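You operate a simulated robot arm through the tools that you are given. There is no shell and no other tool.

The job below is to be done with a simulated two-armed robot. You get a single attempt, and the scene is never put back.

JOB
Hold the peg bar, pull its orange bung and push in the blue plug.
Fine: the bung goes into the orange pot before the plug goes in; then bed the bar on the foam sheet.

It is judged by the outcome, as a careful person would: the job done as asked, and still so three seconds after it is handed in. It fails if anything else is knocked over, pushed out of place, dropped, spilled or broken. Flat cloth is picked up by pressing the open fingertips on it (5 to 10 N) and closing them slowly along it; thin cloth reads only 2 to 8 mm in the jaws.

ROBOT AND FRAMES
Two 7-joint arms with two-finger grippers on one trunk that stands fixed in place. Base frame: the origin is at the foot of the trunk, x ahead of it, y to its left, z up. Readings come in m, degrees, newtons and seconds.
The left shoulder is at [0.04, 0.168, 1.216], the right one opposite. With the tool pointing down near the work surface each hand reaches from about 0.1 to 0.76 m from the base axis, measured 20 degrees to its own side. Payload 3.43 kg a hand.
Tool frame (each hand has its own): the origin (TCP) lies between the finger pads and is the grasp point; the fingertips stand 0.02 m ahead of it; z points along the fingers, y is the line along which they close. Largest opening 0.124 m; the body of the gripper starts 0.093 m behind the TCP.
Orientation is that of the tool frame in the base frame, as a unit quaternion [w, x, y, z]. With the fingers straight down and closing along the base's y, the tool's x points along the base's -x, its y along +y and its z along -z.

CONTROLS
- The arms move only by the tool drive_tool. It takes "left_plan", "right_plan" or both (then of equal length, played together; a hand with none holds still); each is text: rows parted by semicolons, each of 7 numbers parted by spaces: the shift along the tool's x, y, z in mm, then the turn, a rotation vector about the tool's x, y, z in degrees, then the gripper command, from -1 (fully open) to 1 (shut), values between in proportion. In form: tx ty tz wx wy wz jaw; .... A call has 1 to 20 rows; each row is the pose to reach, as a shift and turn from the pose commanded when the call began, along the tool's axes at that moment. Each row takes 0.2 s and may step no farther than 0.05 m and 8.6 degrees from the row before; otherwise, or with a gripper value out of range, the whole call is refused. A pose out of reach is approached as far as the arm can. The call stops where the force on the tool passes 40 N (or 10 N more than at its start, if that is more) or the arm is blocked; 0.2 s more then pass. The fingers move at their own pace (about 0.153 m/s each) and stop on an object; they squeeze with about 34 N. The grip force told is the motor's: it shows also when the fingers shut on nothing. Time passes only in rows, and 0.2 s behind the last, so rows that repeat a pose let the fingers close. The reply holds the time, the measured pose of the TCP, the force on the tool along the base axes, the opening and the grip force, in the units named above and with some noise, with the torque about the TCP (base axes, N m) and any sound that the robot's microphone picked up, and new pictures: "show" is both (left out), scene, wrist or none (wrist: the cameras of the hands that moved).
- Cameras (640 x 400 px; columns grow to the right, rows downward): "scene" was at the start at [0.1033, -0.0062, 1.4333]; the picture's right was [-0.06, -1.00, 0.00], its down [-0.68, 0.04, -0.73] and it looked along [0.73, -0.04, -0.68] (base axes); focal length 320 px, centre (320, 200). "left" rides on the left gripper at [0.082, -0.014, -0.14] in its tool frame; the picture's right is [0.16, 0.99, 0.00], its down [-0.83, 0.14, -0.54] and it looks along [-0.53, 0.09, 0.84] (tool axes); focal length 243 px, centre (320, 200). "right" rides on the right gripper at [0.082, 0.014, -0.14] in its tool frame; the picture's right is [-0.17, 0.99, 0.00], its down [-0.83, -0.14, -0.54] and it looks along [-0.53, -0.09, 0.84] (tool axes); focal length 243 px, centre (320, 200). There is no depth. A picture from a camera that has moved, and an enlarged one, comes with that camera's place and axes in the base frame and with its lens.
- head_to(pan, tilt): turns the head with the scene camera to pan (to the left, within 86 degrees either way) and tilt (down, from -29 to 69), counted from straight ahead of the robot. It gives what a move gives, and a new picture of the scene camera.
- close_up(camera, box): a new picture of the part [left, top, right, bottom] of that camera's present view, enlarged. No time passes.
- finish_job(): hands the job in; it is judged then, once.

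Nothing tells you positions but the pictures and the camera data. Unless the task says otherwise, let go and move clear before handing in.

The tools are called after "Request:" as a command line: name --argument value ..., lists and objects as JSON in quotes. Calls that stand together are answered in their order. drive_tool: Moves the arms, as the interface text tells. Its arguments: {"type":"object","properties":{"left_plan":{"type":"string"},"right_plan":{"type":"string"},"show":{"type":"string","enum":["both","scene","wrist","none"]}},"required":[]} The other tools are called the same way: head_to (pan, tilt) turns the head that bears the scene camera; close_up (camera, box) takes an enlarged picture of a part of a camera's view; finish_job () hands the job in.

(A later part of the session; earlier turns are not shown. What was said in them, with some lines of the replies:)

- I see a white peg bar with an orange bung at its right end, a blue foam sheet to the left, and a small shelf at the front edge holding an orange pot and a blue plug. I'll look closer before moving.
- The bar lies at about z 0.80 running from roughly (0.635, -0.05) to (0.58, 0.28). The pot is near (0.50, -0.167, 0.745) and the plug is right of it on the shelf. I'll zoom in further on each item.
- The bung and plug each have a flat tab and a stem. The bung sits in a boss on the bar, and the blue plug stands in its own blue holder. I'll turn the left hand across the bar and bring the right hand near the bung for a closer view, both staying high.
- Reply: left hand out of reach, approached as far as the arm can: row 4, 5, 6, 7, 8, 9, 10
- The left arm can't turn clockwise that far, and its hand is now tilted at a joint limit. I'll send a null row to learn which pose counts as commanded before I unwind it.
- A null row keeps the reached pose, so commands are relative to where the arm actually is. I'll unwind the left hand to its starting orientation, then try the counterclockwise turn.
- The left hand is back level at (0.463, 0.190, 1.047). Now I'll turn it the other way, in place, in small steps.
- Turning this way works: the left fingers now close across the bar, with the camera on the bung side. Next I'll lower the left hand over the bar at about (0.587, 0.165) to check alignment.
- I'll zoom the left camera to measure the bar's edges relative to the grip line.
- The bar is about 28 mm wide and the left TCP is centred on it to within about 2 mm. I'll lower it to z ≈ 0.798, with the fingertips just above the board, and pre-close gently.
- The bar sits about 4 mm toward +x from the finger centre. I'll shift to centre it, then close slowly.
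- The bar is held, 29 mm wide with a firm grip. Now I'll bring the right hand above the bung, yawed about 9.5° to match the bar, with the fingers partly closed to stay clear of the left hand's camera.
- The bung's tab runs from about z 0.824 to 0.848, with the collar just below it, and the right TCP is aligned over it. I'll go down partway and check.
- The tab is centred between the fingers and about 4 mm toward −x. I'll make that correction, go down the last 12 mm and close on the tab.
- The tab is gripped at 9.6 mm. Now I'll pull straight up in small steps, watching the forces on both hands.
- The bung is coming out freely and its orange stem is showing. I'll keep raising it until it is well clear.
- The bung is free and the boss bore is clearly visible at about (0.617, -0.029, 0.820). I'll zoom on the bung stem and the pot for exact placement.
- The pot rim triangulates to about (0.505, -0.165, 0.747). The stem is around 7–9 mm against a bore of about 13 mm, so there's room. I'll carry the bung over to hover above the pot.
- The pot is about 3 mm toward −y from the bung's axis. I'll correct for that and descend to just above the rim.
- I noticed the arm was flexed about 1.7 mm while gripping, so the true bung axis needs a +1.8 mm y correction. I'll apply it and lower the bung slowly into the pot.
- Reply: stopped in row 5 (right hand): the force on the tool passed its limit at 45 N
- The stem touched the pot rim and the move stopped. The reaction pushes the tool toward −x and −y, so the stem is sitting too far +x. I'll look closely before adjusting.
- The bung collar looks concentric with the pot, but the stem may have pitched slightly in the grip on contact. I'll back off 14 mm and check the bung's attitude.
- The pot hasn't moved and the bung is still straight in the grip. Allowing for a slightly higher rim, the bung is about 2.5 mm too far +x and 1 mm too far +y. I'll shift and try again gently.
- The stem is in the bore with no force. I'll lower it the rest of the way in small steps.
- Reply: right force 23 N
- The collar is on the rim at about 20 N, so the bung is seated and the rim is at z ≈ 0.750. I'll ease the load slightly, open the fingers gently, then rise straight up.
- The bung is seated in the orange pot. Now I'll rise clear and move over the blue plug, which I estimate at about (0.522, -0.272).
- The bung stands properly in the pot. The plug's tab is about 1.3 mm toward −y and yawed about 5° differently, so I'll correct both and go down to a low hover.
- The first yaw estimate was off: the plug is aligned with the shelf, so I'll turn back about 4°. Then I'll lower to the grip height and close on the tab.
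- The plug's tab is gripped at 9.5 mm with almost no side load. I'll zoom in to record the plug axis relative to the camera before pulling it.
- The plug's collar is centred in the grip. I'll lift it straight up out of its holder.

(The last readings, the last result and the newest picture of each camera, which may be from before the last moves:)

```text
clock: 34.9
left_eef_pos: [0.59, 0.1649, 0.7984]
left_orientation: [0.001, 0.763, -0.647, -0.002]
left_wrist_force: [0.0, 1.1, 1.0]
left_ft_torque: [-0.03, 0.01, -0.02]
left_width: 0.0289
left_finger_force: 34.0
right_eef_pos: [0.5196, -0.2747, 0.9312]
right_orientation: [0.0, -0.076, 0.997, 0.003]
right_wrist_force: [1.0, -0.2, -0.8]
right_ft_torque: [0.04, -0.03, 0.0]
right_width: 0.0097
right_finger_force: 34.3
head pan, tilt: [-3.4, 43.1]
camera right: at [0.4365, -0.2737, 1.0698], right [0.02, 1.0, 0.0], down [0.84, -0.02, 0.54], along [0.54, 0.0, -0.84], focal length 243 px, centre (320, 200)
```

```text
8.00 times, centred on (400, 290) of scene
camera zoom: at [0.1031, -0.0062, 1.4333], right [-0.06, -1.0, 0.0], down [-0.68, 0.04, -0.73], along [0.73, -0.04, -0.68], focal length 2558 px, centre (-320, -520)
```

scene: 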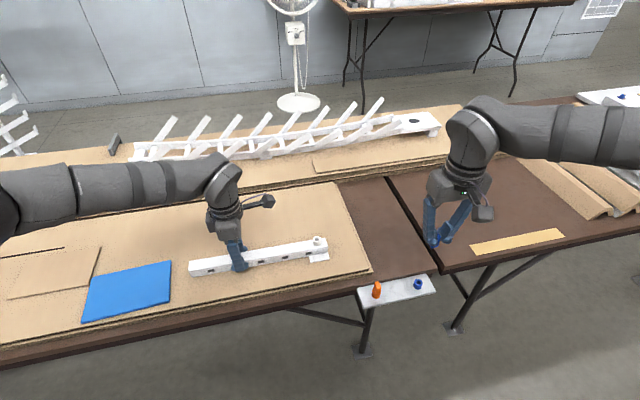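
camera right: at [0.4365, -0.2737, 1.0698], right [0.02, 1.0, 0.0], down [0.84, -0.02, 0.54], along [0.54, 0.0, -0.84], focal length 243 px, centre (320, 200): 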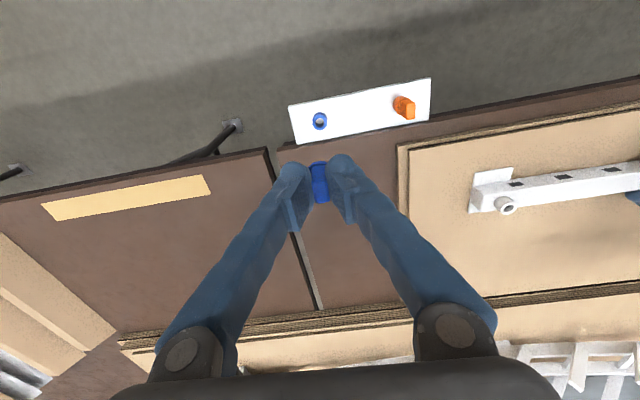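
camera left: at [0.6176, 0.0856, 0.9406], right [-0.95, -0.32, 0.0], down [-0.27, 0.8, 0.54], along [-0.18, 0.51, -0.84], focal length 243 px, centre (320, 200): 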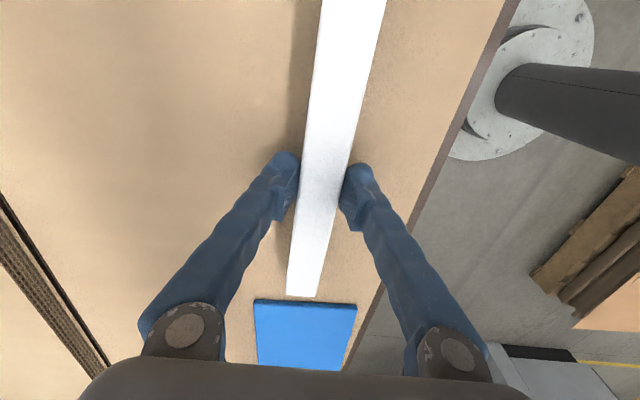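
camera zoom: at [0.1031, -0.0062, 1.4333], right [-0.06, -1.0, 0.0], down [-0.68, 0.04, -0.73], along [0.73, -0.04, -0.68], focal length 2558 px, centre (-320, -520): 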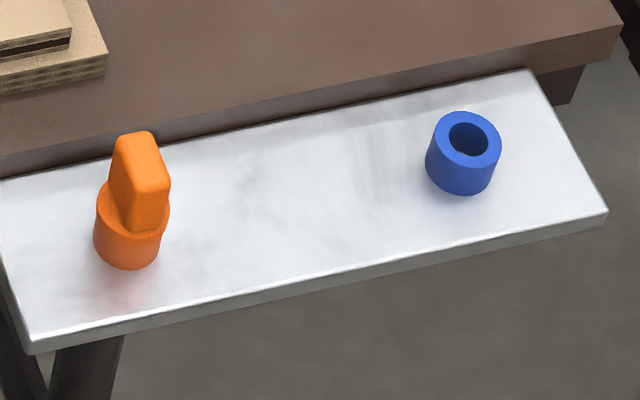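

The plug is out, and the bung stands steady in its pot. Now I'll carry the plug over to hover above the boss.

Request:
drive_tool --right_plan "-19 32.6 0 0 0 0 1;-38.1 65.2 0 0 0 0 1;-57.2 97.8 0 0 0 0 1;-76.3 130.4 0 0 0 0 1;-95.4 163 0 0 0 0 1;-114.4 195.6 0 0 0 0 1;-133.5 228.2 0 0 0 0 1;-133.5 228.2 20 0 0 0 1;-133.5 228.2 28 0 0 0 1;-133.5 228.2 28 0 0 0 1" --show "both"

Request:
close_up --camera "right" --box '[272, 110, 368, 200]'

Request:
close_up --camera "scene" --box '[290, 190, 346, 260]'

```text
clock: 37.1
left_eef_pos: [0.5895, 0.1643, 0.7989]
left_orientation: [0.0, 0.762, -0.648, -0.001]
left_wrist_force: [0.1, -0.6, 1.2]
left_ft_torque: [0.02, 0.01, -0.04]
left_width: 0.0291
left_finger_force: 33.5
right_eef_pos: [0.6194, -0.0285, 0.9029]
right_orientation: [0.001, -0.075, 0.997, 0.001]
right_wrist_force: [-0.3, 0.0, -0.3]
right_ft_torque: [0.01, -0.01, -0.03]
right_width: 0.0097
right_finger_force: 34.2
head pan, tilt: [-3.4, 43.1]
camera right: at [0.5343, -0.0279, 1.0417], right [0.02, 1.0, 0.0], down [0.84, -0.02, 0.54], along [0.54, -0.01, -0.84], focal length 243 px, centre (320, 200)
```

scene: 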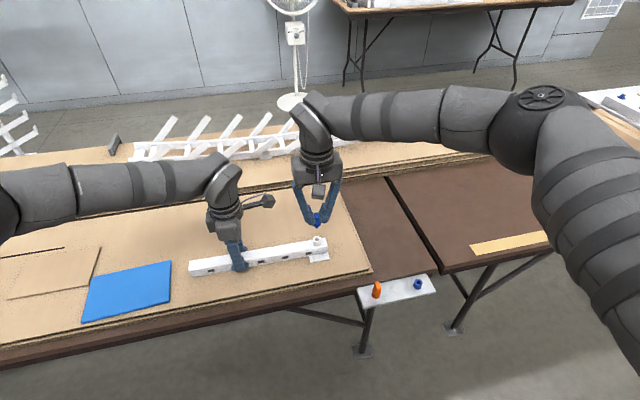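
right: 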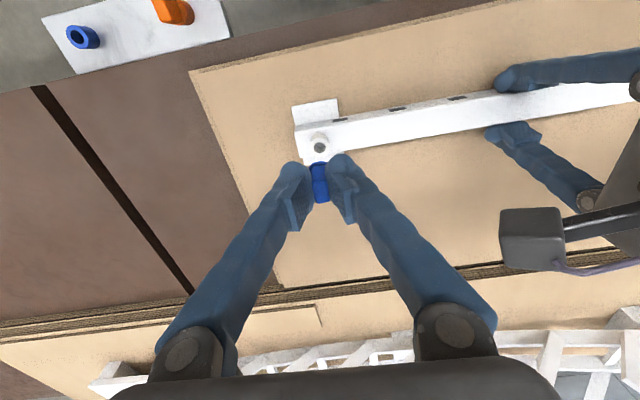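

```text
4.44 times, centred on (320, 155) of right
camera zoom: at [0.5343, -0.0279, 1.0417], right [0.02, 1.0, 0.0], down [0.84, -0.02, 0.54], along [0.54, -0.01, -0.84], focal length 1078 px, centre (320, 400)
```

zoom: 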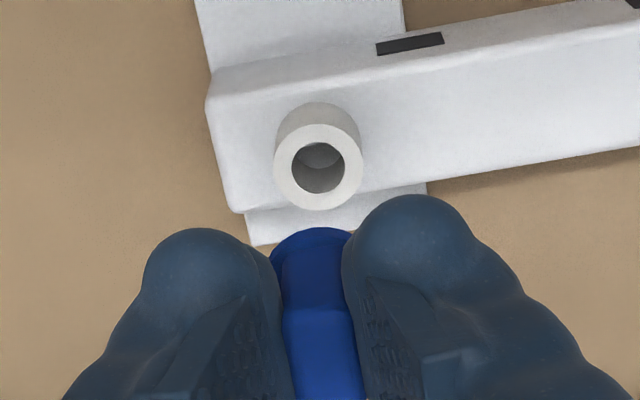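

```text
5.71 times, centred on (318, 225) of scene
camera zoom: at [0.1032, -0.0062, 1.4333], right [-0.06, -1.0, 0.0], down [-0.68, 0.04, -0.73], along [0.73, -0.04, -0.68], focal length 1827 px, centre (331, 57)
```

zoom: 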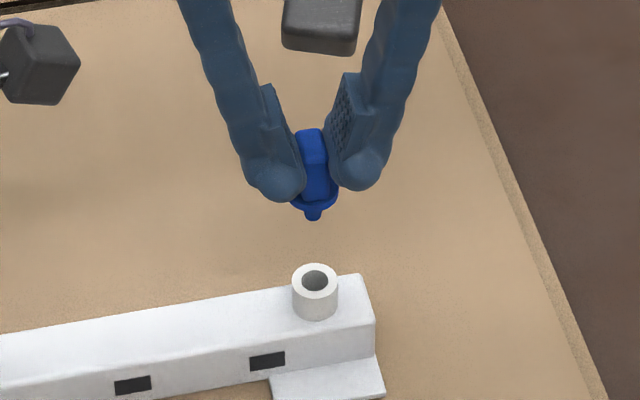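

The boss is about 1 mm toward −x from the plug's axis and laterally aligned. I'll correct that and descend until the stem is just above the bore.

Request:
drive_tool --right_plan "1 -0.2 0 0 0 0 1;1 -0.2 15 0 0 0 1;1 -0.2 28 0 0 0 1;1 -0.2 34 0 0 0 1;1 -0.2 34 0 0 0 1" --show "none"

Request:
close_up --camera "right" --box '[296, 130, 344, 190]'

Request:
close_up --camera "scene" --box '[300, 205, 340, 255]'

```text
clock: 38.3
left_eef_pos: [0.5901, 0.1643, 0.7993]
left_orientation: [0.001, 0.762, -0.648, 0.0]
left_wrist_force: [-1.4, -0.1, -0.2]
left_ft_torque: [-0.03, 0.01, 0.01]
left_width: 0.029
left_finger_force: 33.9
right_eef_pos: [0.6175, -0.0283, 0.8692]
right_orientation: [0.0, -0.076, 0.997, 0.002]
right_wrist_force: [0.2, -0.7, -0.5]
right_ft_torque: [-0.01, -0.02, 0.0]
right_width: 0.0096
right_finger_force: 33.5
head pan, tilt: [-3.4, 43.1]
```

```text
6.67 times, centred on (320, 160) of right
camera zoom: at [0.5336, -0.0276, 1.0081], right [0.02, 1.0, 0.0], down [0.84, -0.02, 0.54], along [0.54, -0.01, -0.84], focal length 1618 px, centre (320, 467)
```

zoom: 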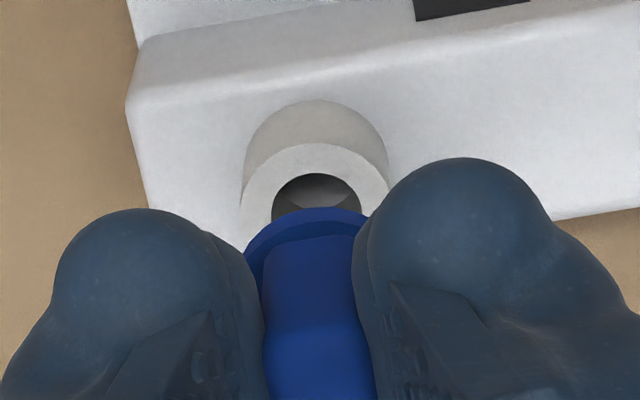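

```text
8.00 times, centred on (320, 230) of scene
camera zoom: at [0.1032, -0.0062, 1.4333], right [-0.06, -1.0, 0.0], down [-0.68, 0.04, -0.73], along [0.73, -0.04, -0.68], focal length 2558 px, centre (320, -40)
```

zoom: 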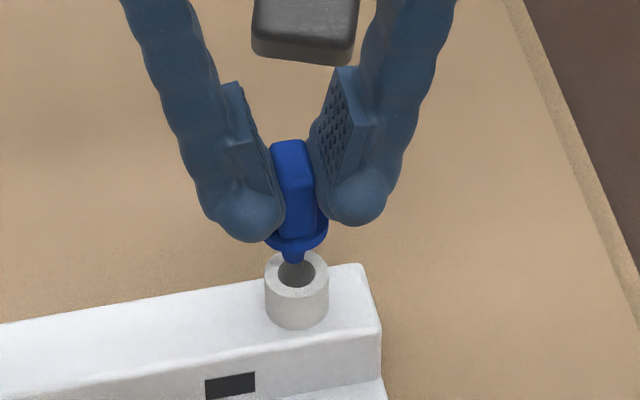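

The stem and bore line up in both views. I'll lower in small steps, watching for contact.

Request:
drive_tool --right_plan "0 0 4 0 0 0 1;0 0 7 0 0 0 1;0 0 10 0 0 0 1;0 0 12 0 0 0 1;0 0 12 0 0 0 1" --show "none"

Request:
close_up --camera "right" --box '[296, 130, 344, 190]'

Request:
close_up --camera "scene" --box '[300, 205, 340, 255]'

```text
clock: 39.5
left_eef_pos: [0.5908, 0.1639, 0.7987]
left_orientation: [0.0, 0.762, -0.647, -0.001]
left_wrist_force: [-0.6, -0.5, 0.5]
left_ft_torque: [-0.01, 0.02, 0.0]
left_width: 0.0289
left_finger_force: 34.2
right_eef_pos: [0.6177, -0.0276, 0.8578]
right_orientation: [0.0, -0.075, 0.997, 0.002]
right_wrist_force: [0.6, 0.3, -0.4]
right_ft_torque: [-0.03, -0.05, 0.04]
right_width: 0.0096
right_finger_force: 33.9
head pan, tilt: [-3.4, 43.1]
```

```text
6.67 times, centred on (320, 160) of right
camera zoom: at [0.5338, -0.0276, 0.9963], right [0.02, 1.0, 0.0], down [0.84, -0.02, 0.54], along [0.54, -0.01, -0.84], focal length 1618 px, centre (320, 467)
```

zoom: 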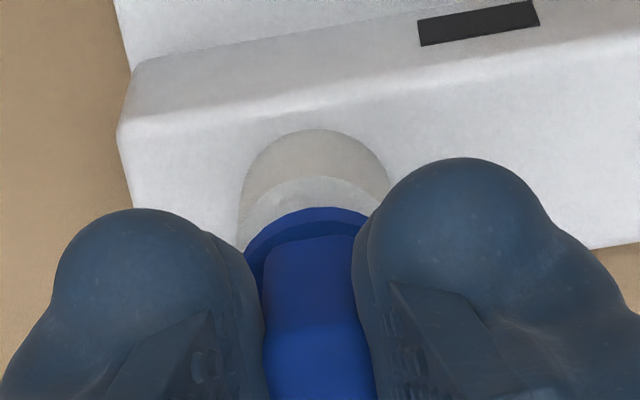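

```text
8.00 times, centred on (320, 230) of scene
camera zoom: at [0.1032, -0.0062, 1.4333], right [-0.06, -1.0, 0.0], down [-0.68, 0.04, -0.73], along [0.73, -0.04, -0.68], focal length 2558 px, centre (320, -40)
```

zoom: 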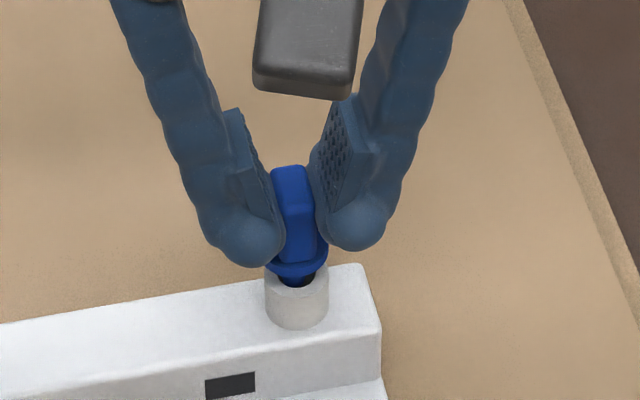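

The stem is entering the bore without resistance. I'll push it down the rest of the way.

Request:
drive_tool --right_plan "0 0 3 0 0 0 1;0 0 6 0 0 0 1;0 0 8 0 0 0 1;0 0 9 0 0 0 1;0 0 10 0 0 0 1;0 0 10 0 0 0 1" --show "none"

Request:
close_up --camera "right" --box '[296, 130, 344, 190]'

Request:
close_up --camera "scene" --box '[300, 205, 340, 255]'

```text
clock: 40.9
left_eef_pos: [0.5905, 0.1653, 0.7995]
left_orientation: [0.001, 0.763, -0.647, -0.001]
left_wrist_force: [-1.2, 1.3, 0.8]
left_ft_torque: [-0.12, -0.01, -0.1]
left_width: 0.029
left_finger_force: 34.2
right_eef_pos: [0.6176, -0.0286, 0.8476]
right_orientation: [-0.001, -0.075, 0.997, 0.002]
right_wrist_force: [0.7, -2.2, -1.5]
right_ft_torque: [-0.03, -0.02, 0.05]
right_width: 0.0096
right_finger_force: 34.2
head pan, tilt: [-3.4, 43.1]
```

```text
6.67 times, centred on (320, 160) of right
camera zoom: at [0.5338, -0.0279, 0.9857], right [0.02, 1.0, 0.0], down [0.84, -0.02, 0.54], along [0.54, -0.01, -0.84], focal length 1618 px, centre (320, 467)
```

zoom: 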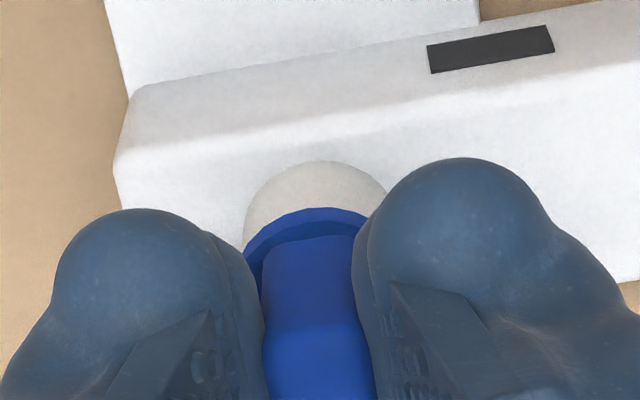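

```text
8.00 times, centred on (320, 230) of scene
camera zoom: at [0.1033, -0.0062, 1.4333], right [-0.06, -1.0, 0.0], down [-0.68, 0.04, -0.73], along [0.73, -0.04, -0.68], focal length 2558 px, centre (320, -40)
```

zoom: 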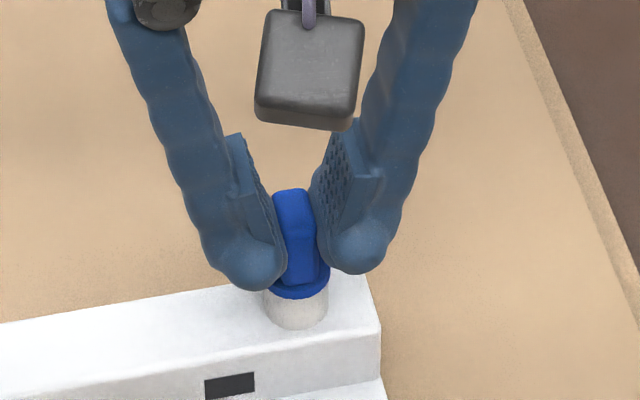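

The plug is nearly flush with the boss. I'll press a little further until the collar bottoms out firmly.

Request:
drive_tool --right_plan "0 0 0.8 0 0 0 1;0 0 1.6 0 0 0 1;0 0 2.2 0 0 0 1;0 0 2.8 0 0 0 1;0 0 2.8 0 0 0 1" --show "none"

Request:
close_up --camera "scene" --box '[300, 215, 340, 255]'

```text
clock: 42.1
left_eef_pos: [0.5897, 0.1651, 0.7998]
left_orientation: [0.001, 0.762, -0.647, -0.001]
left_wrist_force: [2.7, 1.7, -4.6]
left_ft_torque: [0.32, -0.01, 0.28]
left_width: 0.029
left_finger_force: 34.3
right_eef_pos: [0.618, -0.0274, 0.8466]
right_orientation: [0.002, -0.075, 0.997, 0.002]
right_wrist_force: [-5.0, -6.8, 26.6]
right_ft_torque: [-0.12, 0.14, -0.05]
right_width: 0.0097
right_finger_force: 34.1
head pan, tilt: [-3.4, 43.1]
```

```text
10.00 times, centred on (320, 235) of scene
camera zoom: at [0.1022, -0.0064, 1.4334], right [-0.06, -1.0, 0.0], down [-0.68, 0.04, -0.73], along [0.73, -0.04, -0.68], focal length 3198 px, centre (320, -150)
```

zoom: 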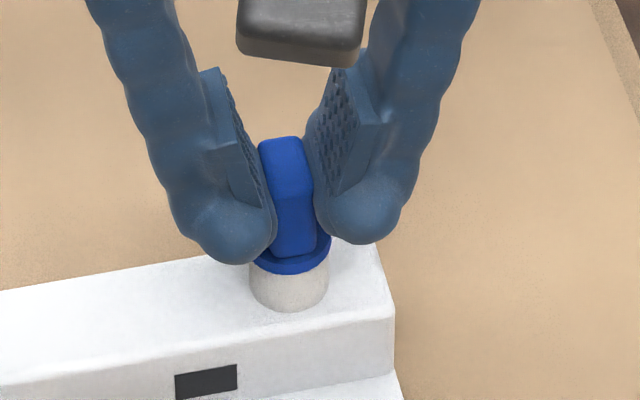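

The collar bottomed out at about 27 N and sits flush on the boss. I'll relieve the load, open the fingers gently and rise clear.

Request:
drive_tool --right_plan "0 0 -1.5 0 0 0 1;0 0 -2 0 0 0 1;0 0 -2 0 0 0 0.8;0 0 -2 0 0 0 0.65;0 0 -2 0 0 0 0.5;0 0 -2 0 0 0 0.5" --show "none"

Request:
close_up --camera "scene" --box '[300, 215, 340, 255]'

Request:
close_up --camera "right" --box '[280, 120, 360, 200]'

```text
clock: 43.5
left_eef_pos: [0.5907, 0.1643, 0.7988]
left_orientation: [0.0, 0.762, -0.648, -0.001]
left_wrist_force: [-0.7, 0.1, 0.0]
left_ft_torque: [-0.06, 0.03, 0.03]
left_width: 0.0288
left_finger_force: 33.2
right_eef_pos: [0.6171, -0.0288, 0.8463]
right_orientation: [0.0, -0.075, 0.997, 0.003]
right_wrist_force: [0.3, 0.6, -0.6]
right_ft_torque: [0.04, 0.02, 0.01]
right_width: 0.0308
right_finger_force: 0.1
head pan, tilt: [-3.4, 43.1]
```

```text
10.00 times, centred on (320, 235) of scene
camera zoom: at [0.1033, -0.0062, 1.4333], right [-0.06, -1.0, 0.0], down [-0.68, 0.04, -0.73], along [0.73, -0.04, -0.68], focal length 3198 px, centre (320, -150)
```

zoom: 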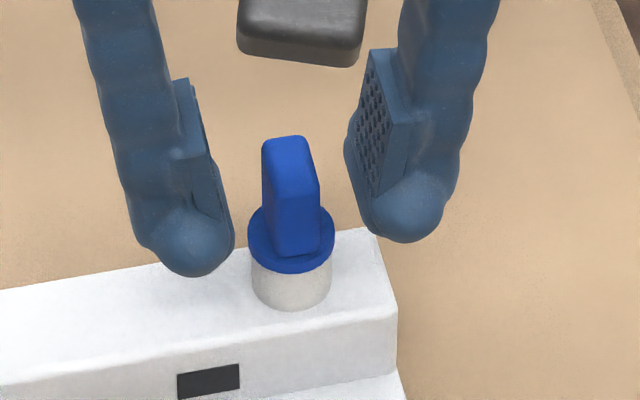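

```text
5.00 times, centred on (320, 160) of right
camera zoom: at [0.5334, -0.0276, 0.9854], right [0.02, 1.0, 0.0], down [0.84, -0.02, 0.54], along [0.54, -0.01, -0.84], focal length 1213 px, centre (320, 400)
```

zoom: 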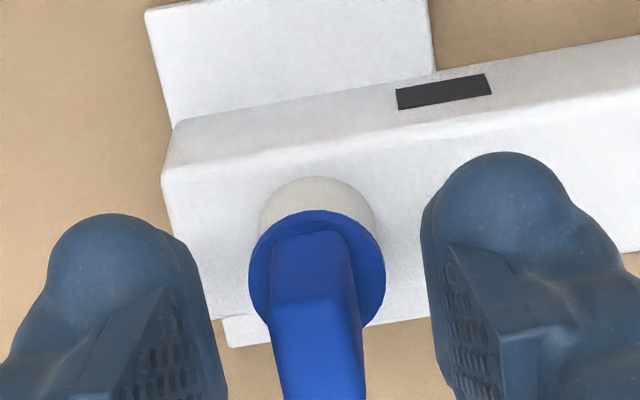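

The blue plug is firmly in the boss. I'll lift the right hand straight up, then move it well out to the right.

Request:
drive_tool --right_plan "0 0 -20 0 0 0 0.5;0 0 -50 0 0 0 0.5;0 0 -90 0 0 0 0.3;0 0 -130 0 0 0 0.3;10 -40 -150 0 0 0 0.3;30 -80 -160 0 0 0 0.3;50 -120 -170 0 0 0 0.3;70 -160 -180 0 0 0 0.3;90 -195 -190 0 0 0 0.3;110 -230 -200 0 0 0 0.3" --show "both"

Request:
close_up --camera "scene" --box '[290, 210, 350, 260]'

Request:
close_up --camera "scene" --box '[0, 235, 260, 340]'

```text
clock: 45.7
left_eef_pos: [0.59, 0.1653, 0.7986]
left_orientation: [0.0, 0.763, -0.647, -0.002]
left_wrist_force: [-2.6, -1.4, 3.7]
left_ft_torque: [0.81, 0.16, 0.25]
left_width: 0.0289
left_finger_force: 33.7
right_eef_pos: [0.542, -0.2722, 1.0451]
right_orientation: [0.0, -0.076, 0.997, 0.002]
right_wrist_force: [-1.0, 0.8, -0.9]
right_ft_torque: [-0.05, 0.02, -0.02]
right_width: 0.0435
right_finger_force: 0.0
head pan, tilt: [-3.4, 43.1]
camera right: at [0.4587, -0.2721, 1.1846], right [0.02, 1.0, 0.0], down [0.84, -0.02, 0.54], along [0.54, -0.01, -0.84], focal length 243 px, centre (320, 200)
```

scene: 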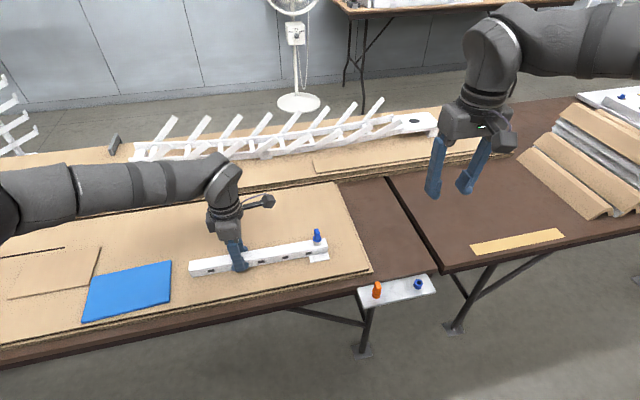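
right: 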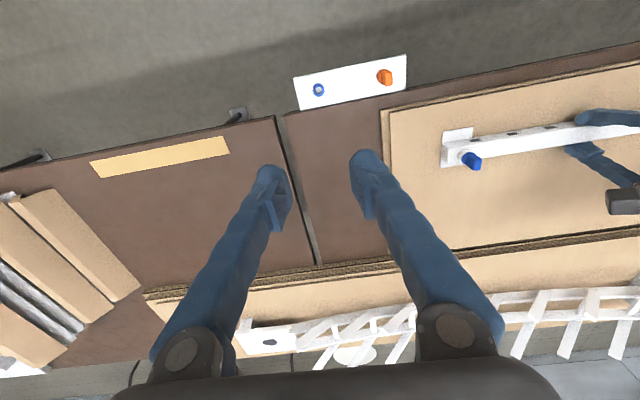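

```text
8.00 times, centred on (320, 235) of scene
camera zoom: at [0.1029, -0.0054, 1.4334], right [-0.06, -1.0, 0.0], down [-0.68, 0.04, -0.73], along [0.73, -0.04, -0.68], focal length 2558 px, centre (320, -80)
```

zoom: 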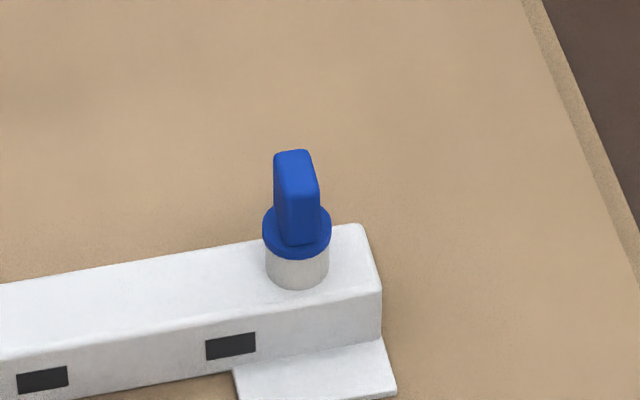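

```text
2.46 times, centred on (130, 288) of scene
camera zoom: at [0.1029, -0.0054, 1.4334], right [-0.06, -1.0, 0.0], down [-0.68, 0.04, -0.73], along [0.73, -0.04, -0.68], focal length 787 px, centre (788, -15)
```

zoom: 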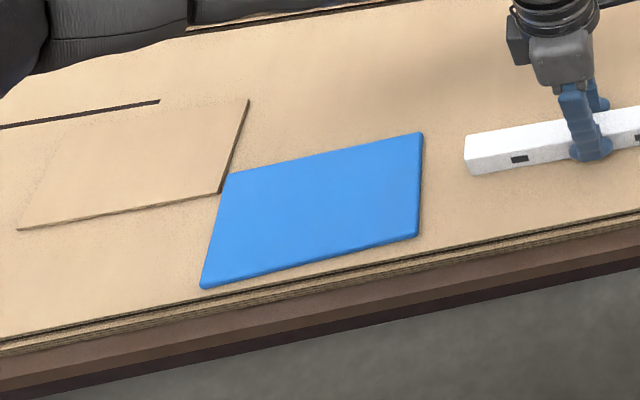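

The plug sits flush and the bung stays in the orange pot. The left hand is off-centre on the bar, so I'll open it, slide 58 mm along the bar to its middle and grip again before lifting.

Request:
drive_tool --left_plan "0 0 0 0 0 0 0.5;0 0 0 0 0 0 0.35;0 0 0 0 0 0 0.3;15 0 0 0 0 0 0.3;30 0 0 0 0 0 0.3;45 0 0 0 0 0 0.3;58 0 0 0 0 0 0.3;58 0 0 0 0 0 0.3" --show "both"

Request:
close_up --camera "left" --box '[256, 140, 384, 220]'

Request:
close_up --camera "scene" --box '[180, 200, 340, 300]'

```text
clock: 47.5
left_eef_pos: [0.5995, 0.107, 0.7989]
left_orientation: [0.001, 0.763, -0.647, -0.001]
left_wrist_force: [0.1, -0.8, 0.2]
left_ft_torque: [0.0, 0.02, 0.02]
left_width: 0.0435
left_finger_force: 0.0
right_eef_pos: [0.5429, -0.2725, 1.0462]
right_orientation: [0.001, -0.074, 0.997, 0.002]
right_wrist_force: [-0.2, -0.1, 0.2]
right_ft_torque: [0.03, -0.01, 0.03]
right_width: 0.0433
right_finger_force: 0.1
head pan, tilt: [-3.4, 43.1]
camera left: at [0.6273, 0.0279, 0.9406], right [-0.95, -0.32, 0.0], down [-0.27, 0.8, 0.54], along [-0.18, 0.51, -0.84], focal length 243 px, centre (320, 200)
```

scene: 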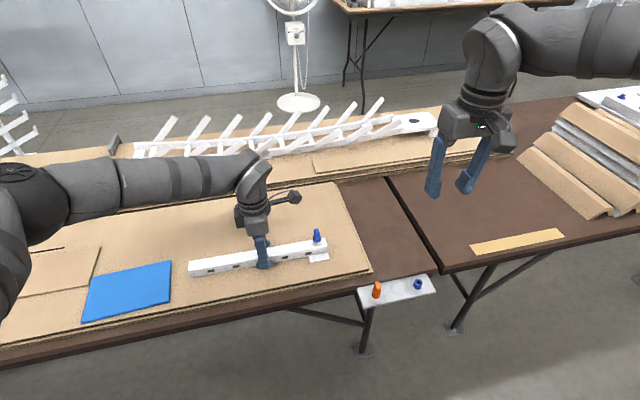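
left: 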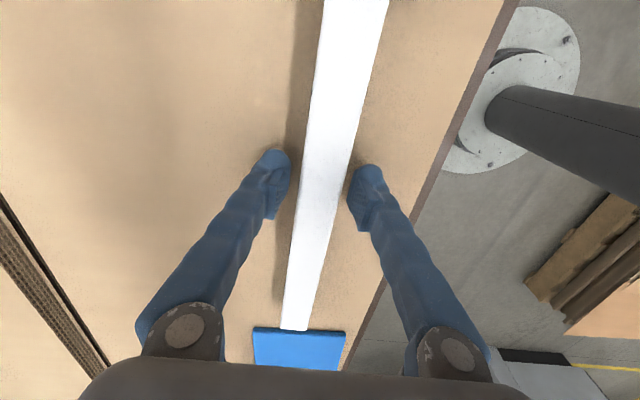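

```text
5.00 times, centred on (320, 180) of left
camera zoom: at [0.6273, 0.0279, 0.9406], right [-0.95, -0.32, 0.0], down [-0.27, 0.8, 0.54], along [-0.18, 0.51, -0.84], focal length 1213 px, centre (320, 300)
```

zoom: 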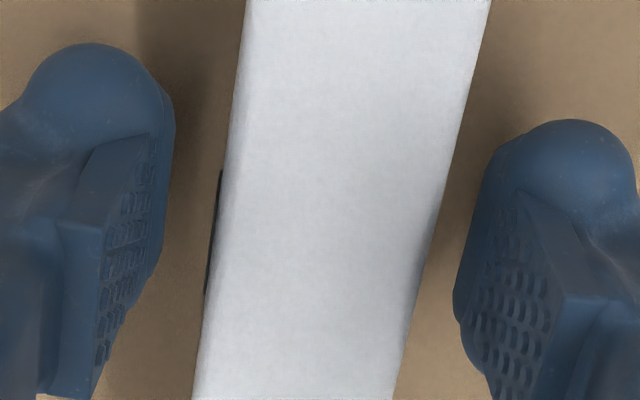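

```text
4.00 times, centred on (260, 250) of scene
camera zoom: at [0.1033, -0.0063, 1.4333], right [-0.06, -1.0, 0.0], down [-0.68, 0.04, -0.73], along [0.73, -0.04, -0.68], focal length 1279 px, centre (560, 0)
```

zoom: 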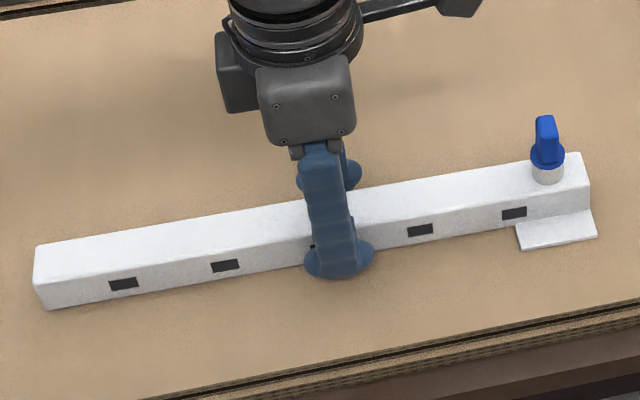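

The hand is centred on the bar near its middle. I'll close the grip, then lift slightly to check that the bar stays level.

Request:
drive_tool --left_plan "0 0 0 0 0 0 0.4;0 0 0 0 0 0 0.48;0 0 0 0 0 0 0.54;0 0 0 0 0 0 0.65;0 0 0 0 0 0 1;0 0 0 0 0 0 1;0 0 -4 0 0 0 1;0 0 -10 0 0 0 1;0 0 -20 0 0 0 1;0 0 -20 0 0 0 1" --show "both"

Request:
close_up --camera "scene" --box '[180, 200, 340, 300]'

```text
clock: 49.7
left_eef_pos: [0.5999, 0.1072, 0.8201]
left_orientation: [0.0, 0.762, -0.648, -0.001]
left_wrist_force: [-0.5, -0.2, -2.7]
left_ft_torque: [0.0, 0.01, 0.0]
left_width: 0.029
left_finger_force: 33.9
right_eef_pos: [0.5439, -0.2718, 1.0465]
right_orientation: [0.0, -0.074, 0.997, 0.002]
right_wrist_force: [-0.6, -0.1, 0.1]
right_ft_torque: [0.0, -0.01, -0.02]
right_width: 0.0431
right_finger_force: 0.0
head pan, tilt: [-3.4, 43.1]
camera left: at [0.6273, 0.0281, 0.9611], right [-0.95, -0.32, 0.0], down [-0.27, 0.8, 0.54], along [-0.18, 0.51, -0.84], focal length 243 px, centre (320, 200)
```

scene: 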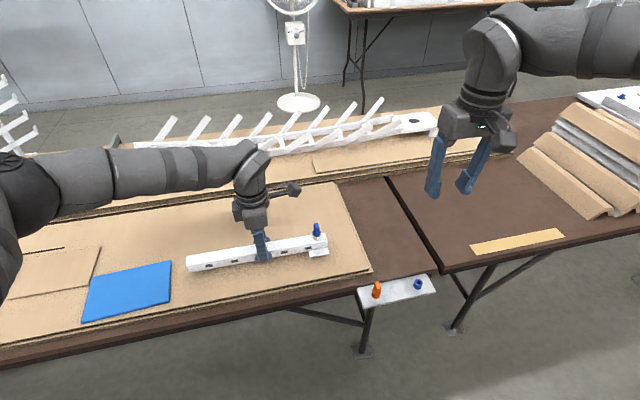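
left: 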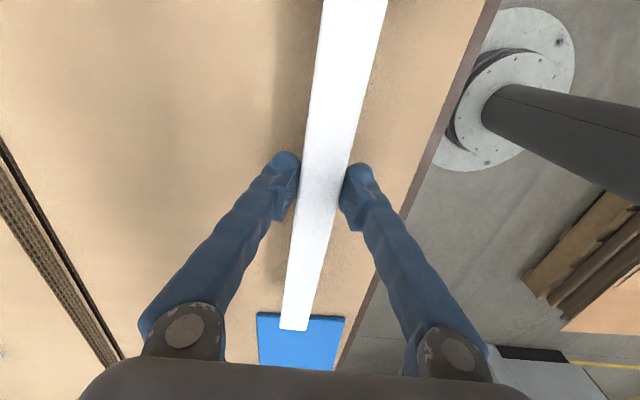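

```text
4.00 times, centred on (260, 250) of scene
camera zoom: at [0.1033, -0.0062, 1.4333], right [-0.06, -1.0, 0.0], down [-0.68, 0.04, -0.73], along [0.73, -0.04, -0.68], focal length 1279 px, centre (560, 0)
```

zoom: 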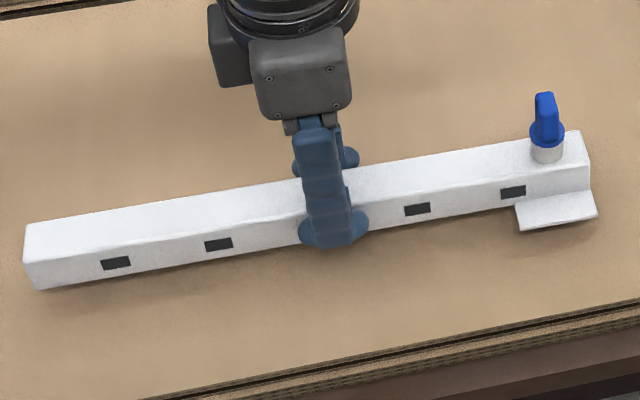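

The bar lifts level with almost no torque, so the grip is at its balance point. It weighs about 2.7 N. I'll raise it and carry it over the centre of the foam sheet at about (0.533, 0.403), turning about 3.5° to match the foam.

Request:
drive_tool --left_plan "0 0 -18 0 0 0 1;0 0 -35 0 0 0 1;-25 1.4 -35 0 0 -0.3 1;-55 3.1 -35 0 0 -0.6 1;-85 4.8 -35 0 0 -1 1;-115 6.5 -35 0 0 -1.4 1;-145 8.2 -35 0 0 -1.8 1;-175 9.9 -35 0 0 -2.2 1;-205 11.6 -35 0 0 -2.5 1;-235 13.3 -35 0 0 -2.8 1;-265 15 -35 0 0 -3.1 1;-287 16.2 -35 0 0 -3.4 1;-302 17.1 -35 0 0 -3.5 1;-302 17.1 -35 0 0 -3.5 1" --show "both"

Request:
close_up --camera "scene" --box '[20, 210, 260, 340]'

```text
clock: 52.7
left_eef_pos: [0.5353, 0.4037, 0.8526]
left_orientation: [0.001, 0.782, -0.623, -0.001]
left_wrist_force: [-0.4, 0.3, -2.5]
left_ft_torque: [0.0, 0.0, 0.02]
left_width: 0.029
left_finger_force: 34.2
right_eef_pos: [0.5446, -0.273, 1.0462]
right_orientation: [0.0, -0.074, 0.997, 0.001]
right_wrist_force: [0.3, -0.4, -0.5]
right_ft_torque: [0.0, 0.04, 0.02]
right_width: 0.0433
right_finger_force: 0.1
head pan, tilt: [-3.4, 43.1]
camera left: at [0.566, 0.3256, 0.9953], right [-0.92, -0.38, 0.0], down [-0.32, 0.78, 0.54], along [-0.21, 0.5, -0.84], focal length 243 px, centre (320, 200)
```

scene: 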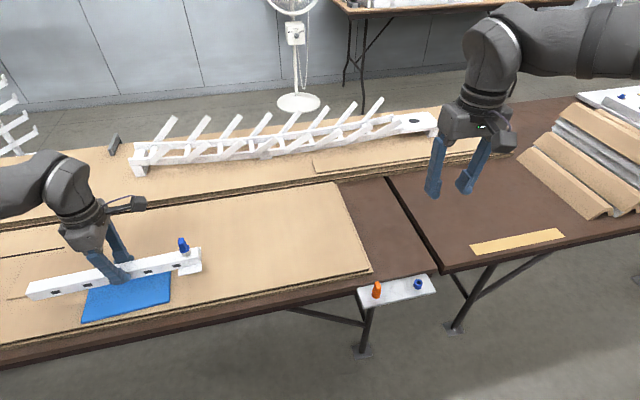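
left: 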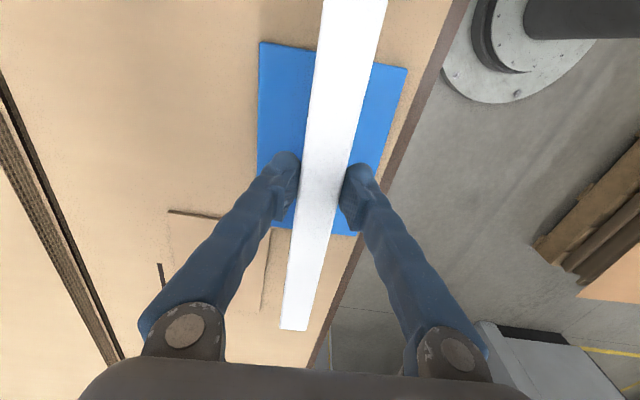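

```text
2.67 times, centred on (140, 275) of scene
camera zoom: at [0.1033, -0.006, 1.4333], right [-0.06, -1.0, 0.0], down [-0.68, 0.04, -0.73], along [0.73, -0.04, -0.68], focal length 853 px, centre (800, 0)
```

zoom: 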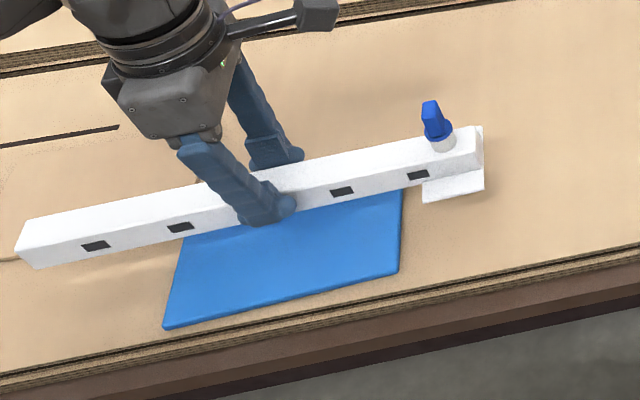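

The bar hovers over the foam, parallel to it and nearly centred. I'll nudge it 4 mm toward the foam's centre and lower to just above it.

Request:
drive_tool --left_plan "-2 0 8 0 0 0 1;-4 0 18 0 0 0 1;-4 0 28 0 0 0 1;-4 0 34 0 0 0 1;-4 0 38 0 0 0 1;-4 0 38 0 0 0 1" --show "none"

Request:
close_up --camera "scene" --box '[20, 220, 220, 330]'

```text
clock: 54.1
left_eef_pos: [0.5334, 0.4066, 0.8166]
left_orientation: [0.0, 0.781, -0.624, 0.0]
left_wrist_force: [-1.1, -0.8, -2.6]
left_ft_torque: [0.02, 0.03, -0.02]
left_width: 0.0288
left_finger_force: 33.6
right_eef_pos: [0.544, -0.2724, 1.0455]
right_orientation: [0.001, -0.074, 0.997, 0.002]
right_wrist_force: [-0.2, -0.1, -1.2]
right_ft_torque: [0.0, 0.02, 0.01]
right_width: 0.0434
right_finger_force: 0.1
head pan, tilt: [-3.4, 43.1]
```

```text
3.20 times, centred on (120, 275) of scene
camera zoom: at [0.1034, -0.0061, 1.4333], right [-0.06, -1.0, 0.0], down [-0.68, 0.04, -0.73], along [0.73, -0.04, -0.68], focal length 1023 px, centre (960, -40)
```

zoom: 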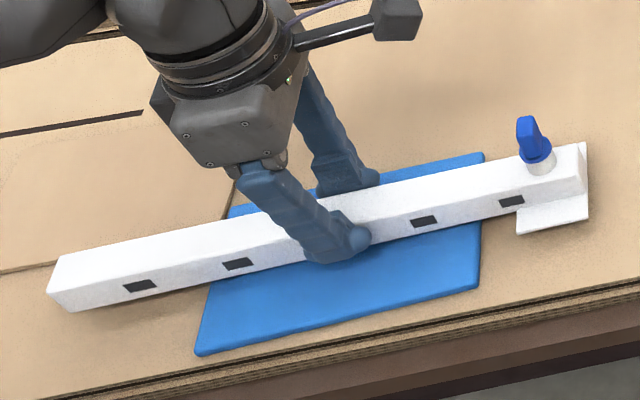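

The bar is a few millimetres above the foam. I'll lower it in small steps until its weight transfers.

Request:
drive_tool --left_plan "0 0 1.5 0 0 0 1;0 0 3 0 0 0 1;0 0 4.5 0 0 0 1;0 0 6 0 0 0 1;0 0 6 0 0 0 1" --show "none"

Request:
close_up --camera "scene" --box '[20, 220, 220, 330]'

```text
clock: 55.3
left_eef_pos: [0.5334, 0.4065, 0.8089]
left_orientation: [0.001, 0.782, -0.623, -0.001]
left_wrist_force: [0.9, -0.3, -2.3]
left_ft_torque: [0.0, 0.01, -0.03]
left_width: 0.0288
left_finger_force: 34.2
right_eef_pos: [0.5446, -0.2729, 1.0448]
right_orientation: [0.001, -0.075, 0.997, 0.002]
right_wrist_force: [-0.9, 0.5, 0.1]
right_ft_torque: [-0.01, -0.03, 0.01]
right_width: 0.0437
right_finger_force: 0.1
head pan, tilt: [-3.4, 43.1]
```

```text
3.20 times, centred on (120, 275) of scene
camera zoom: at [0.1034, -0.0061, 1.4333], right [-0.06, -1.0, 0.0], down [-0.68, 0.04, -0.73], along [0.73, -0.04, -0.68], focal length 1023 px, centre (960, -40)
```

zoom: 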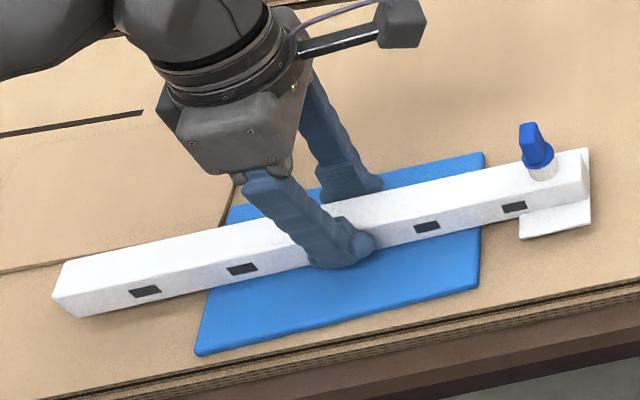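

Request:
drive_tool --left_plan "0 0 1 0 0 0 1;0 0 2 0 0 0 1;0 0 2 0 0 0 1" --show "none"

```text
clock: 56.1
left_eef_pos: [0.5357, 0.4065, 0.8062]
left_orientation: [0.0, 0.781, -0.624, 0.0]
left_wrist_force: [0.2, -0.9, -1.2]
left_ft_torque: [-0.06, -0.01, -0.04]
left_width: 0.0286
left_finger_force: 33.9
right_eef_pos: [0.5425, -0.2727, 1.0453]
right_orientation: [0.001, -0.074, 0.997, 0.002]
right_wrist_force: [0.3, -0.4, -0.7]
right_ft_torque: [0.0, 0.04, 0.0]
right_width: 0.0429
right_finger_force: 0.1
head pan, tilt: [-3.4, 43.1]
```

The load is beginning to ease (−1.2 N from −2.5 N), so the bar is at or just touching the foam. I'll continue in half-millimetre steps.

Request:
drive_tool --left_plan "0 0 0.5 0 0 0 1;0 0 1 0 0 0 1;0 0 1.5 0 0 0 1;0 0 1.5 0 0 0 1" --show "none"

Request:
close_up --camera "scene" --box '[20, 220, 220, 330]'

```text
clock: 57.1
left_eef_pos: [0.5344, 0.4059, 0.8068]
left_orientation: [0.0, 0.782, -0.623, 0.0]
left_wrist_force: [-0.4, 1.5, 13.8]
left_ft_torque: [0.17, 0.07, 0.08]
left_width: 0.0289
left_finger_force: 34.6
right_eef_pos: [0.5428, -0.2736, 1.0455]
right_orientation: [0.0, -0.074, 0.997, 0.001]
right_wrist_force: [0.8, 1.0, -0.1]
right_ft_torque: [-0.01, -0.01, 0.02]
right_width: 0.0431
right_finger_force: 0.1
head pan, tilt: [-3.4, 43.1]
```

```text
3.20 times, centred on (120, 275) of scene
camera zoom: at [0.1027, -0.0065, 1.4334], right [-0.06, -1.0, 0.0], down [-0.68, 0.04, -0.73], along [0.73, -0.04, -0.68], focal length 1023 px, centre (960, -40)
```

zoom: 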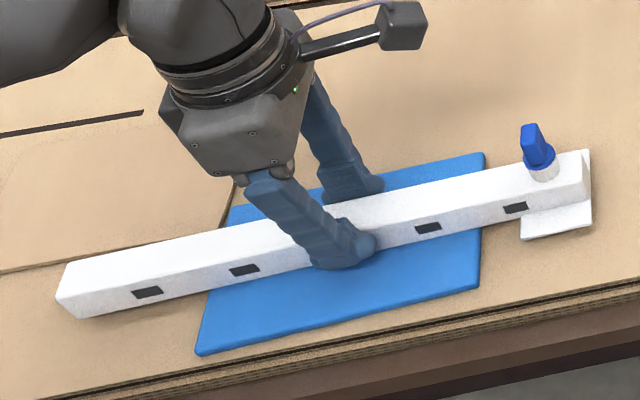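

The bar is now bearing on the foam at about 14 N. I'll ease off the excess load, then open slowly.

Request:
drive_tool --left_plan "0 0 -0.8 0 0 0 1;0 0 -1.1 0 0 0 1;0 0 -1.1 0 0 0 0.5;0 0 -1.1 0 0 0 0.42;0 0 -1.1 0 0 0 0.3;0 0 -1.1 0 0 0 0.2;0 0 -1.1 0 0 0 0.2" --show "both"

Request:
close_up --camera "scene" --box '[20, 220, 220, 330]'

```text
clock: 58.7
left_eef_pos: [0.5342, 0.406, 0.8078]
left_orientation: [0.001, 0.782, -0.623, 0.0]
left_wrist_force: [-0.2, 0.1, 0.2]
left_ft_torque: [-0.01, 0.02, -0.01]
left_width: 0.0494
left_finger_force: 0.1
right_eef_pos: [0.5439, -0.2723, 1.0449]
right_orientation: [0.001, -0.074, 0.997, 0.002]
right_wrist_force: [0.0, 0.1, -0.4]
right_ft_torque: [0.01, 0.02, 0.03]
right_width: 0.0435
right_finger_force: 0.0
head pan, tilt: [-3.4, 43.1]
camera left: at [0.5654, 0.3293, 0.9494], right [-0.92, -0.38, 0.0], down [-0.32, 0.78, 0.54], along [-0.21, 0.5, -0.84], focal length 243 px, centre (320, 200)
```

scene: 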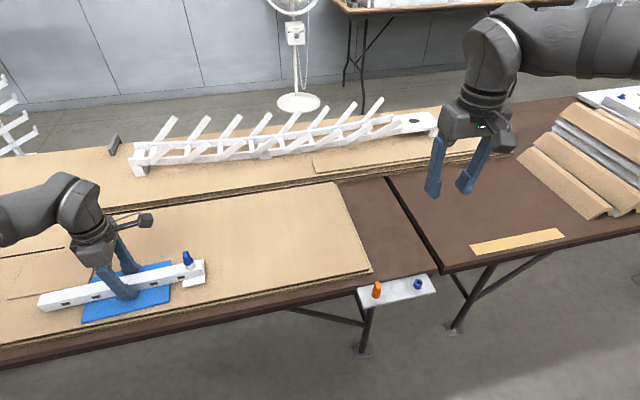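
left: 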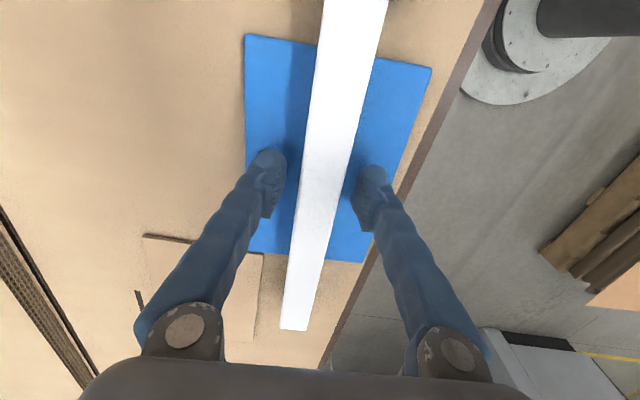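

```text
3.20 times, centred on (120, 275) of scene
camera zoom: at [0.1033, -0.0062, 1.4333], right [-0.06, -1.0, 0.0], down [-0.68, 0.04, -0.73], along [0.73, -0.04, -0.68], focal length 1023 px, centre (960, -40)
```

zoom: 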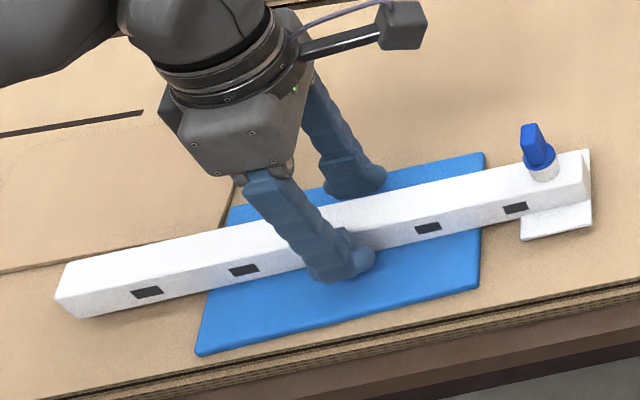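

The bar rests level on the foam with the fingers open. I'll raise the left hand straight up and clear.

Request:
drive_tool --left_plan "0 0 -10 0 0 0 0.1;0 0 -25 0 0 0 0.1;0 0 -50 0 0 0 0;0 0 -85 0 0 0 0;0 0 -125 0 0 0 0;0 0 -165 0 0 0 0;0 0 -200 0 0 0 0;0 0 -200 0 0 0 0" --show "both"

Request:
close_up --camera "scene" --box '[20, 220, 220, 330]'

Request:
close_up --camera "scene" --box '[360, 265, 440, 315]'

```text
clock: 60.5
left_eef_pos: [0.5327, 0.4093, 1.0085]
left_orientation: [0.001, 0.782, -0.623, 0.0]
left_wrist_force: [0.1, -0.3, 0.1]
left_ft_torque: [-0.03, 0.01, -0.01]
left_width: 0.062
left_finger_force: 0.1
right_eef_pos: [0.5432, -0.2719, 1.0451]
right_orientation: [0.001, -0.074, 0.997, 0.002]
right_wrist_force: [0.2, 0.3, 0.3]
right_ft_torque: [-0.02, -0.01, -0.04]
right_width: 0.0434
right_finger_force: 0.1
head pan, tilt: [-3.4, 43.1]
camera left: at [0.5652, 0.3313, 1.1497], right [-0.92, -0.38, 0.0], down [-0.32, 0.78, 0.54], along [-0.21, 0.5, -0.84], focal length 243 px, centre (320, 200)
```

scene: 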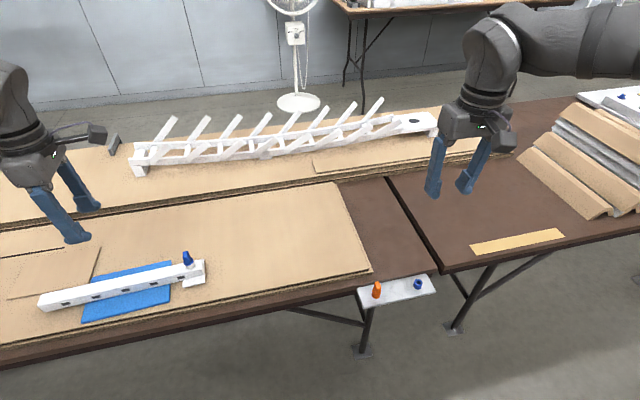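
left: 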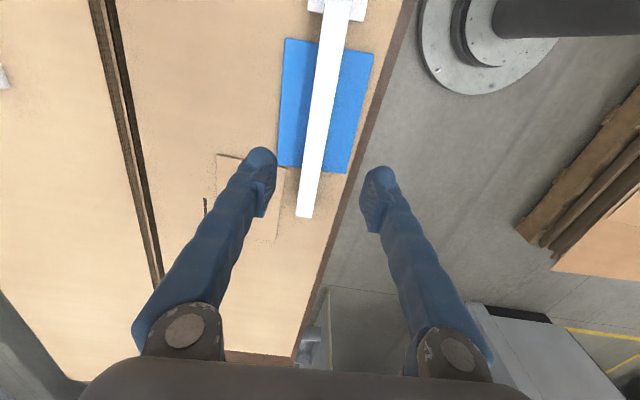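

```text
3.20 times, centred on (120, 275) of scene
camera zoom: at [0.1032, -0.0063, 1.4333], right [-0.06, -1.0, 0.0], down [-0.68, 0.04, -0.73], along [0.73, -0.04, -0.68], focal length 1023 px, centre (960, -40)
```

zoom: 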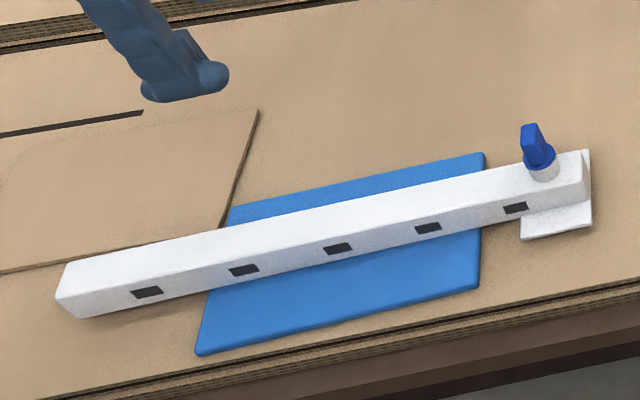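

```text
8.00 times, centred on (400, 290) of scene
camera zoom: at [0.1032, -0.0063, 1.4333], right [-0.06, -1.0, 0.0], down [-0.68, 0.04, -0.73], along [0.73, -0.04, -0.68], focal length 2558 px, centre (-320, -520)
```

zoom: 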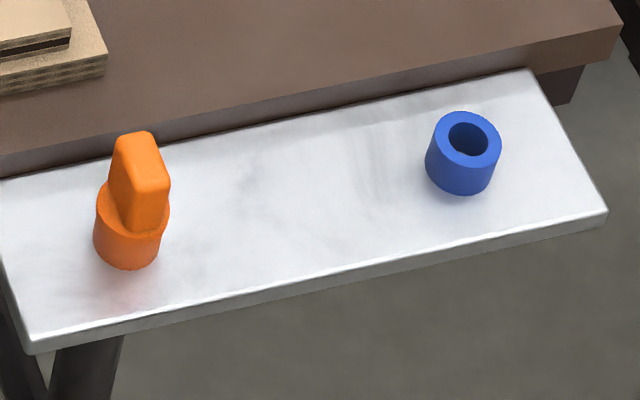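

The bar lies on the foam with the blue plug in it, and the bung is upright in the orange pot. I'll do one last check that the plug is seated and the bar is steady.

Request:
drive_tool --left_plan "0 0 0 0 0 0 0;0 0 0 0 0 0 0;0 0 0 0 0 0 0;0 0 0 0 0 0 0;0 0 0 0 0 0 0" --show "none"

Request:
close_up --camera "scene" --box '[156, 235, 220, 300]'

Request:
close_up --camera "scene" --box '[20, 220, 220, 330]'

```text
clock: 61.7
left_eef_pos: [0.5333, 0.4074, 1.0074]
left_orientation: [0.001, 0.781, -0.624, -0.001]
left_wrist_force: [0.9, -0.5, -0.1]
left_ft_torque: [-0.02, -0.02, -0.01]
left_width: 0.0618
left_finger_force: 0.0
right_eef_pos: [0.5433, -0.2734, 1.0464]
right_orientation: [0.0, -0.074, 0.997, 0.002]
right_wrist_force: [0.2, 0.0, 0.0]
right_ft_torque: [0.01, -0.01, 0.03]
right_width: 0.0431
right_finger_force: 0.1
head pan, tilt: [-3.4, 43.1]
```

```text
6.15 times, centred on (188, 268) of scene
camera zoom: at [0.1033, -0.0062, 1.4333], right [-0.06, -1.0, 0.0], down [-0.68, 0.04, -0.73], along [0.73, -0.04, -0.68], focal length 1968 px, centre (1132, -215)
```

zoom: 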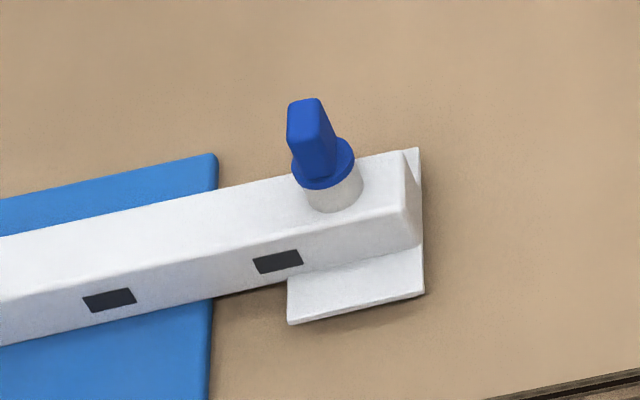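

```text
3.20 times, centred on (120, 275) of scene
camera zoom: at [0.1033, -0.0062, 1.4333], right [-0.06, -1.0, 0.0], down [-0.68, 0.04, -0.73], along [0.73, -0.04, -0.68], focal length 1023 px, centre (960, -40)
```

zoom: 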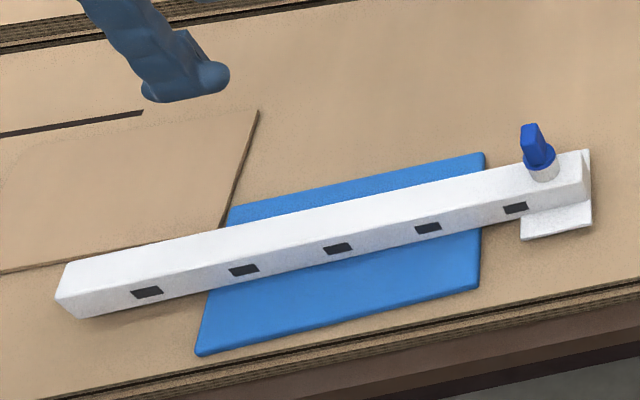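

The plug is flush in its boss, the bar is steady on the foam, and the bung stands in the orange pot. Both hands are clear and nothing else has moved, so I'm handing the job in.

Request:
finish_job

```text
The job is handed in.
```

The job is done and handed in. The bung is in the orange pot, the blue plug is in the bar, and the bar is lying on the foam sheet.

- **Bung:** The left hand held the bar while the right hand pulled the bung straight out. My first try at the pot touched the rim and stopped at 45 N, but the pot didn't move. After a small correction the bung went in fully and stood upright.
- **Plug:** With the bung already in the pot, the right hand lifted the plug from its blue holder and pushed it into the bar. I pressed until the collar sat flush, at about 27 N.
- **Bar:** I moved the left hand's grip to the bar's balance point, then carried the bar over and set it down centred on the foam. The bar is longer than the foam, so both ends overhang it.

The last pictures, taken about three seconds after the left hand let go, showed the bar steady and nothing else disturbed. Both hands were open and clear when I handed in.
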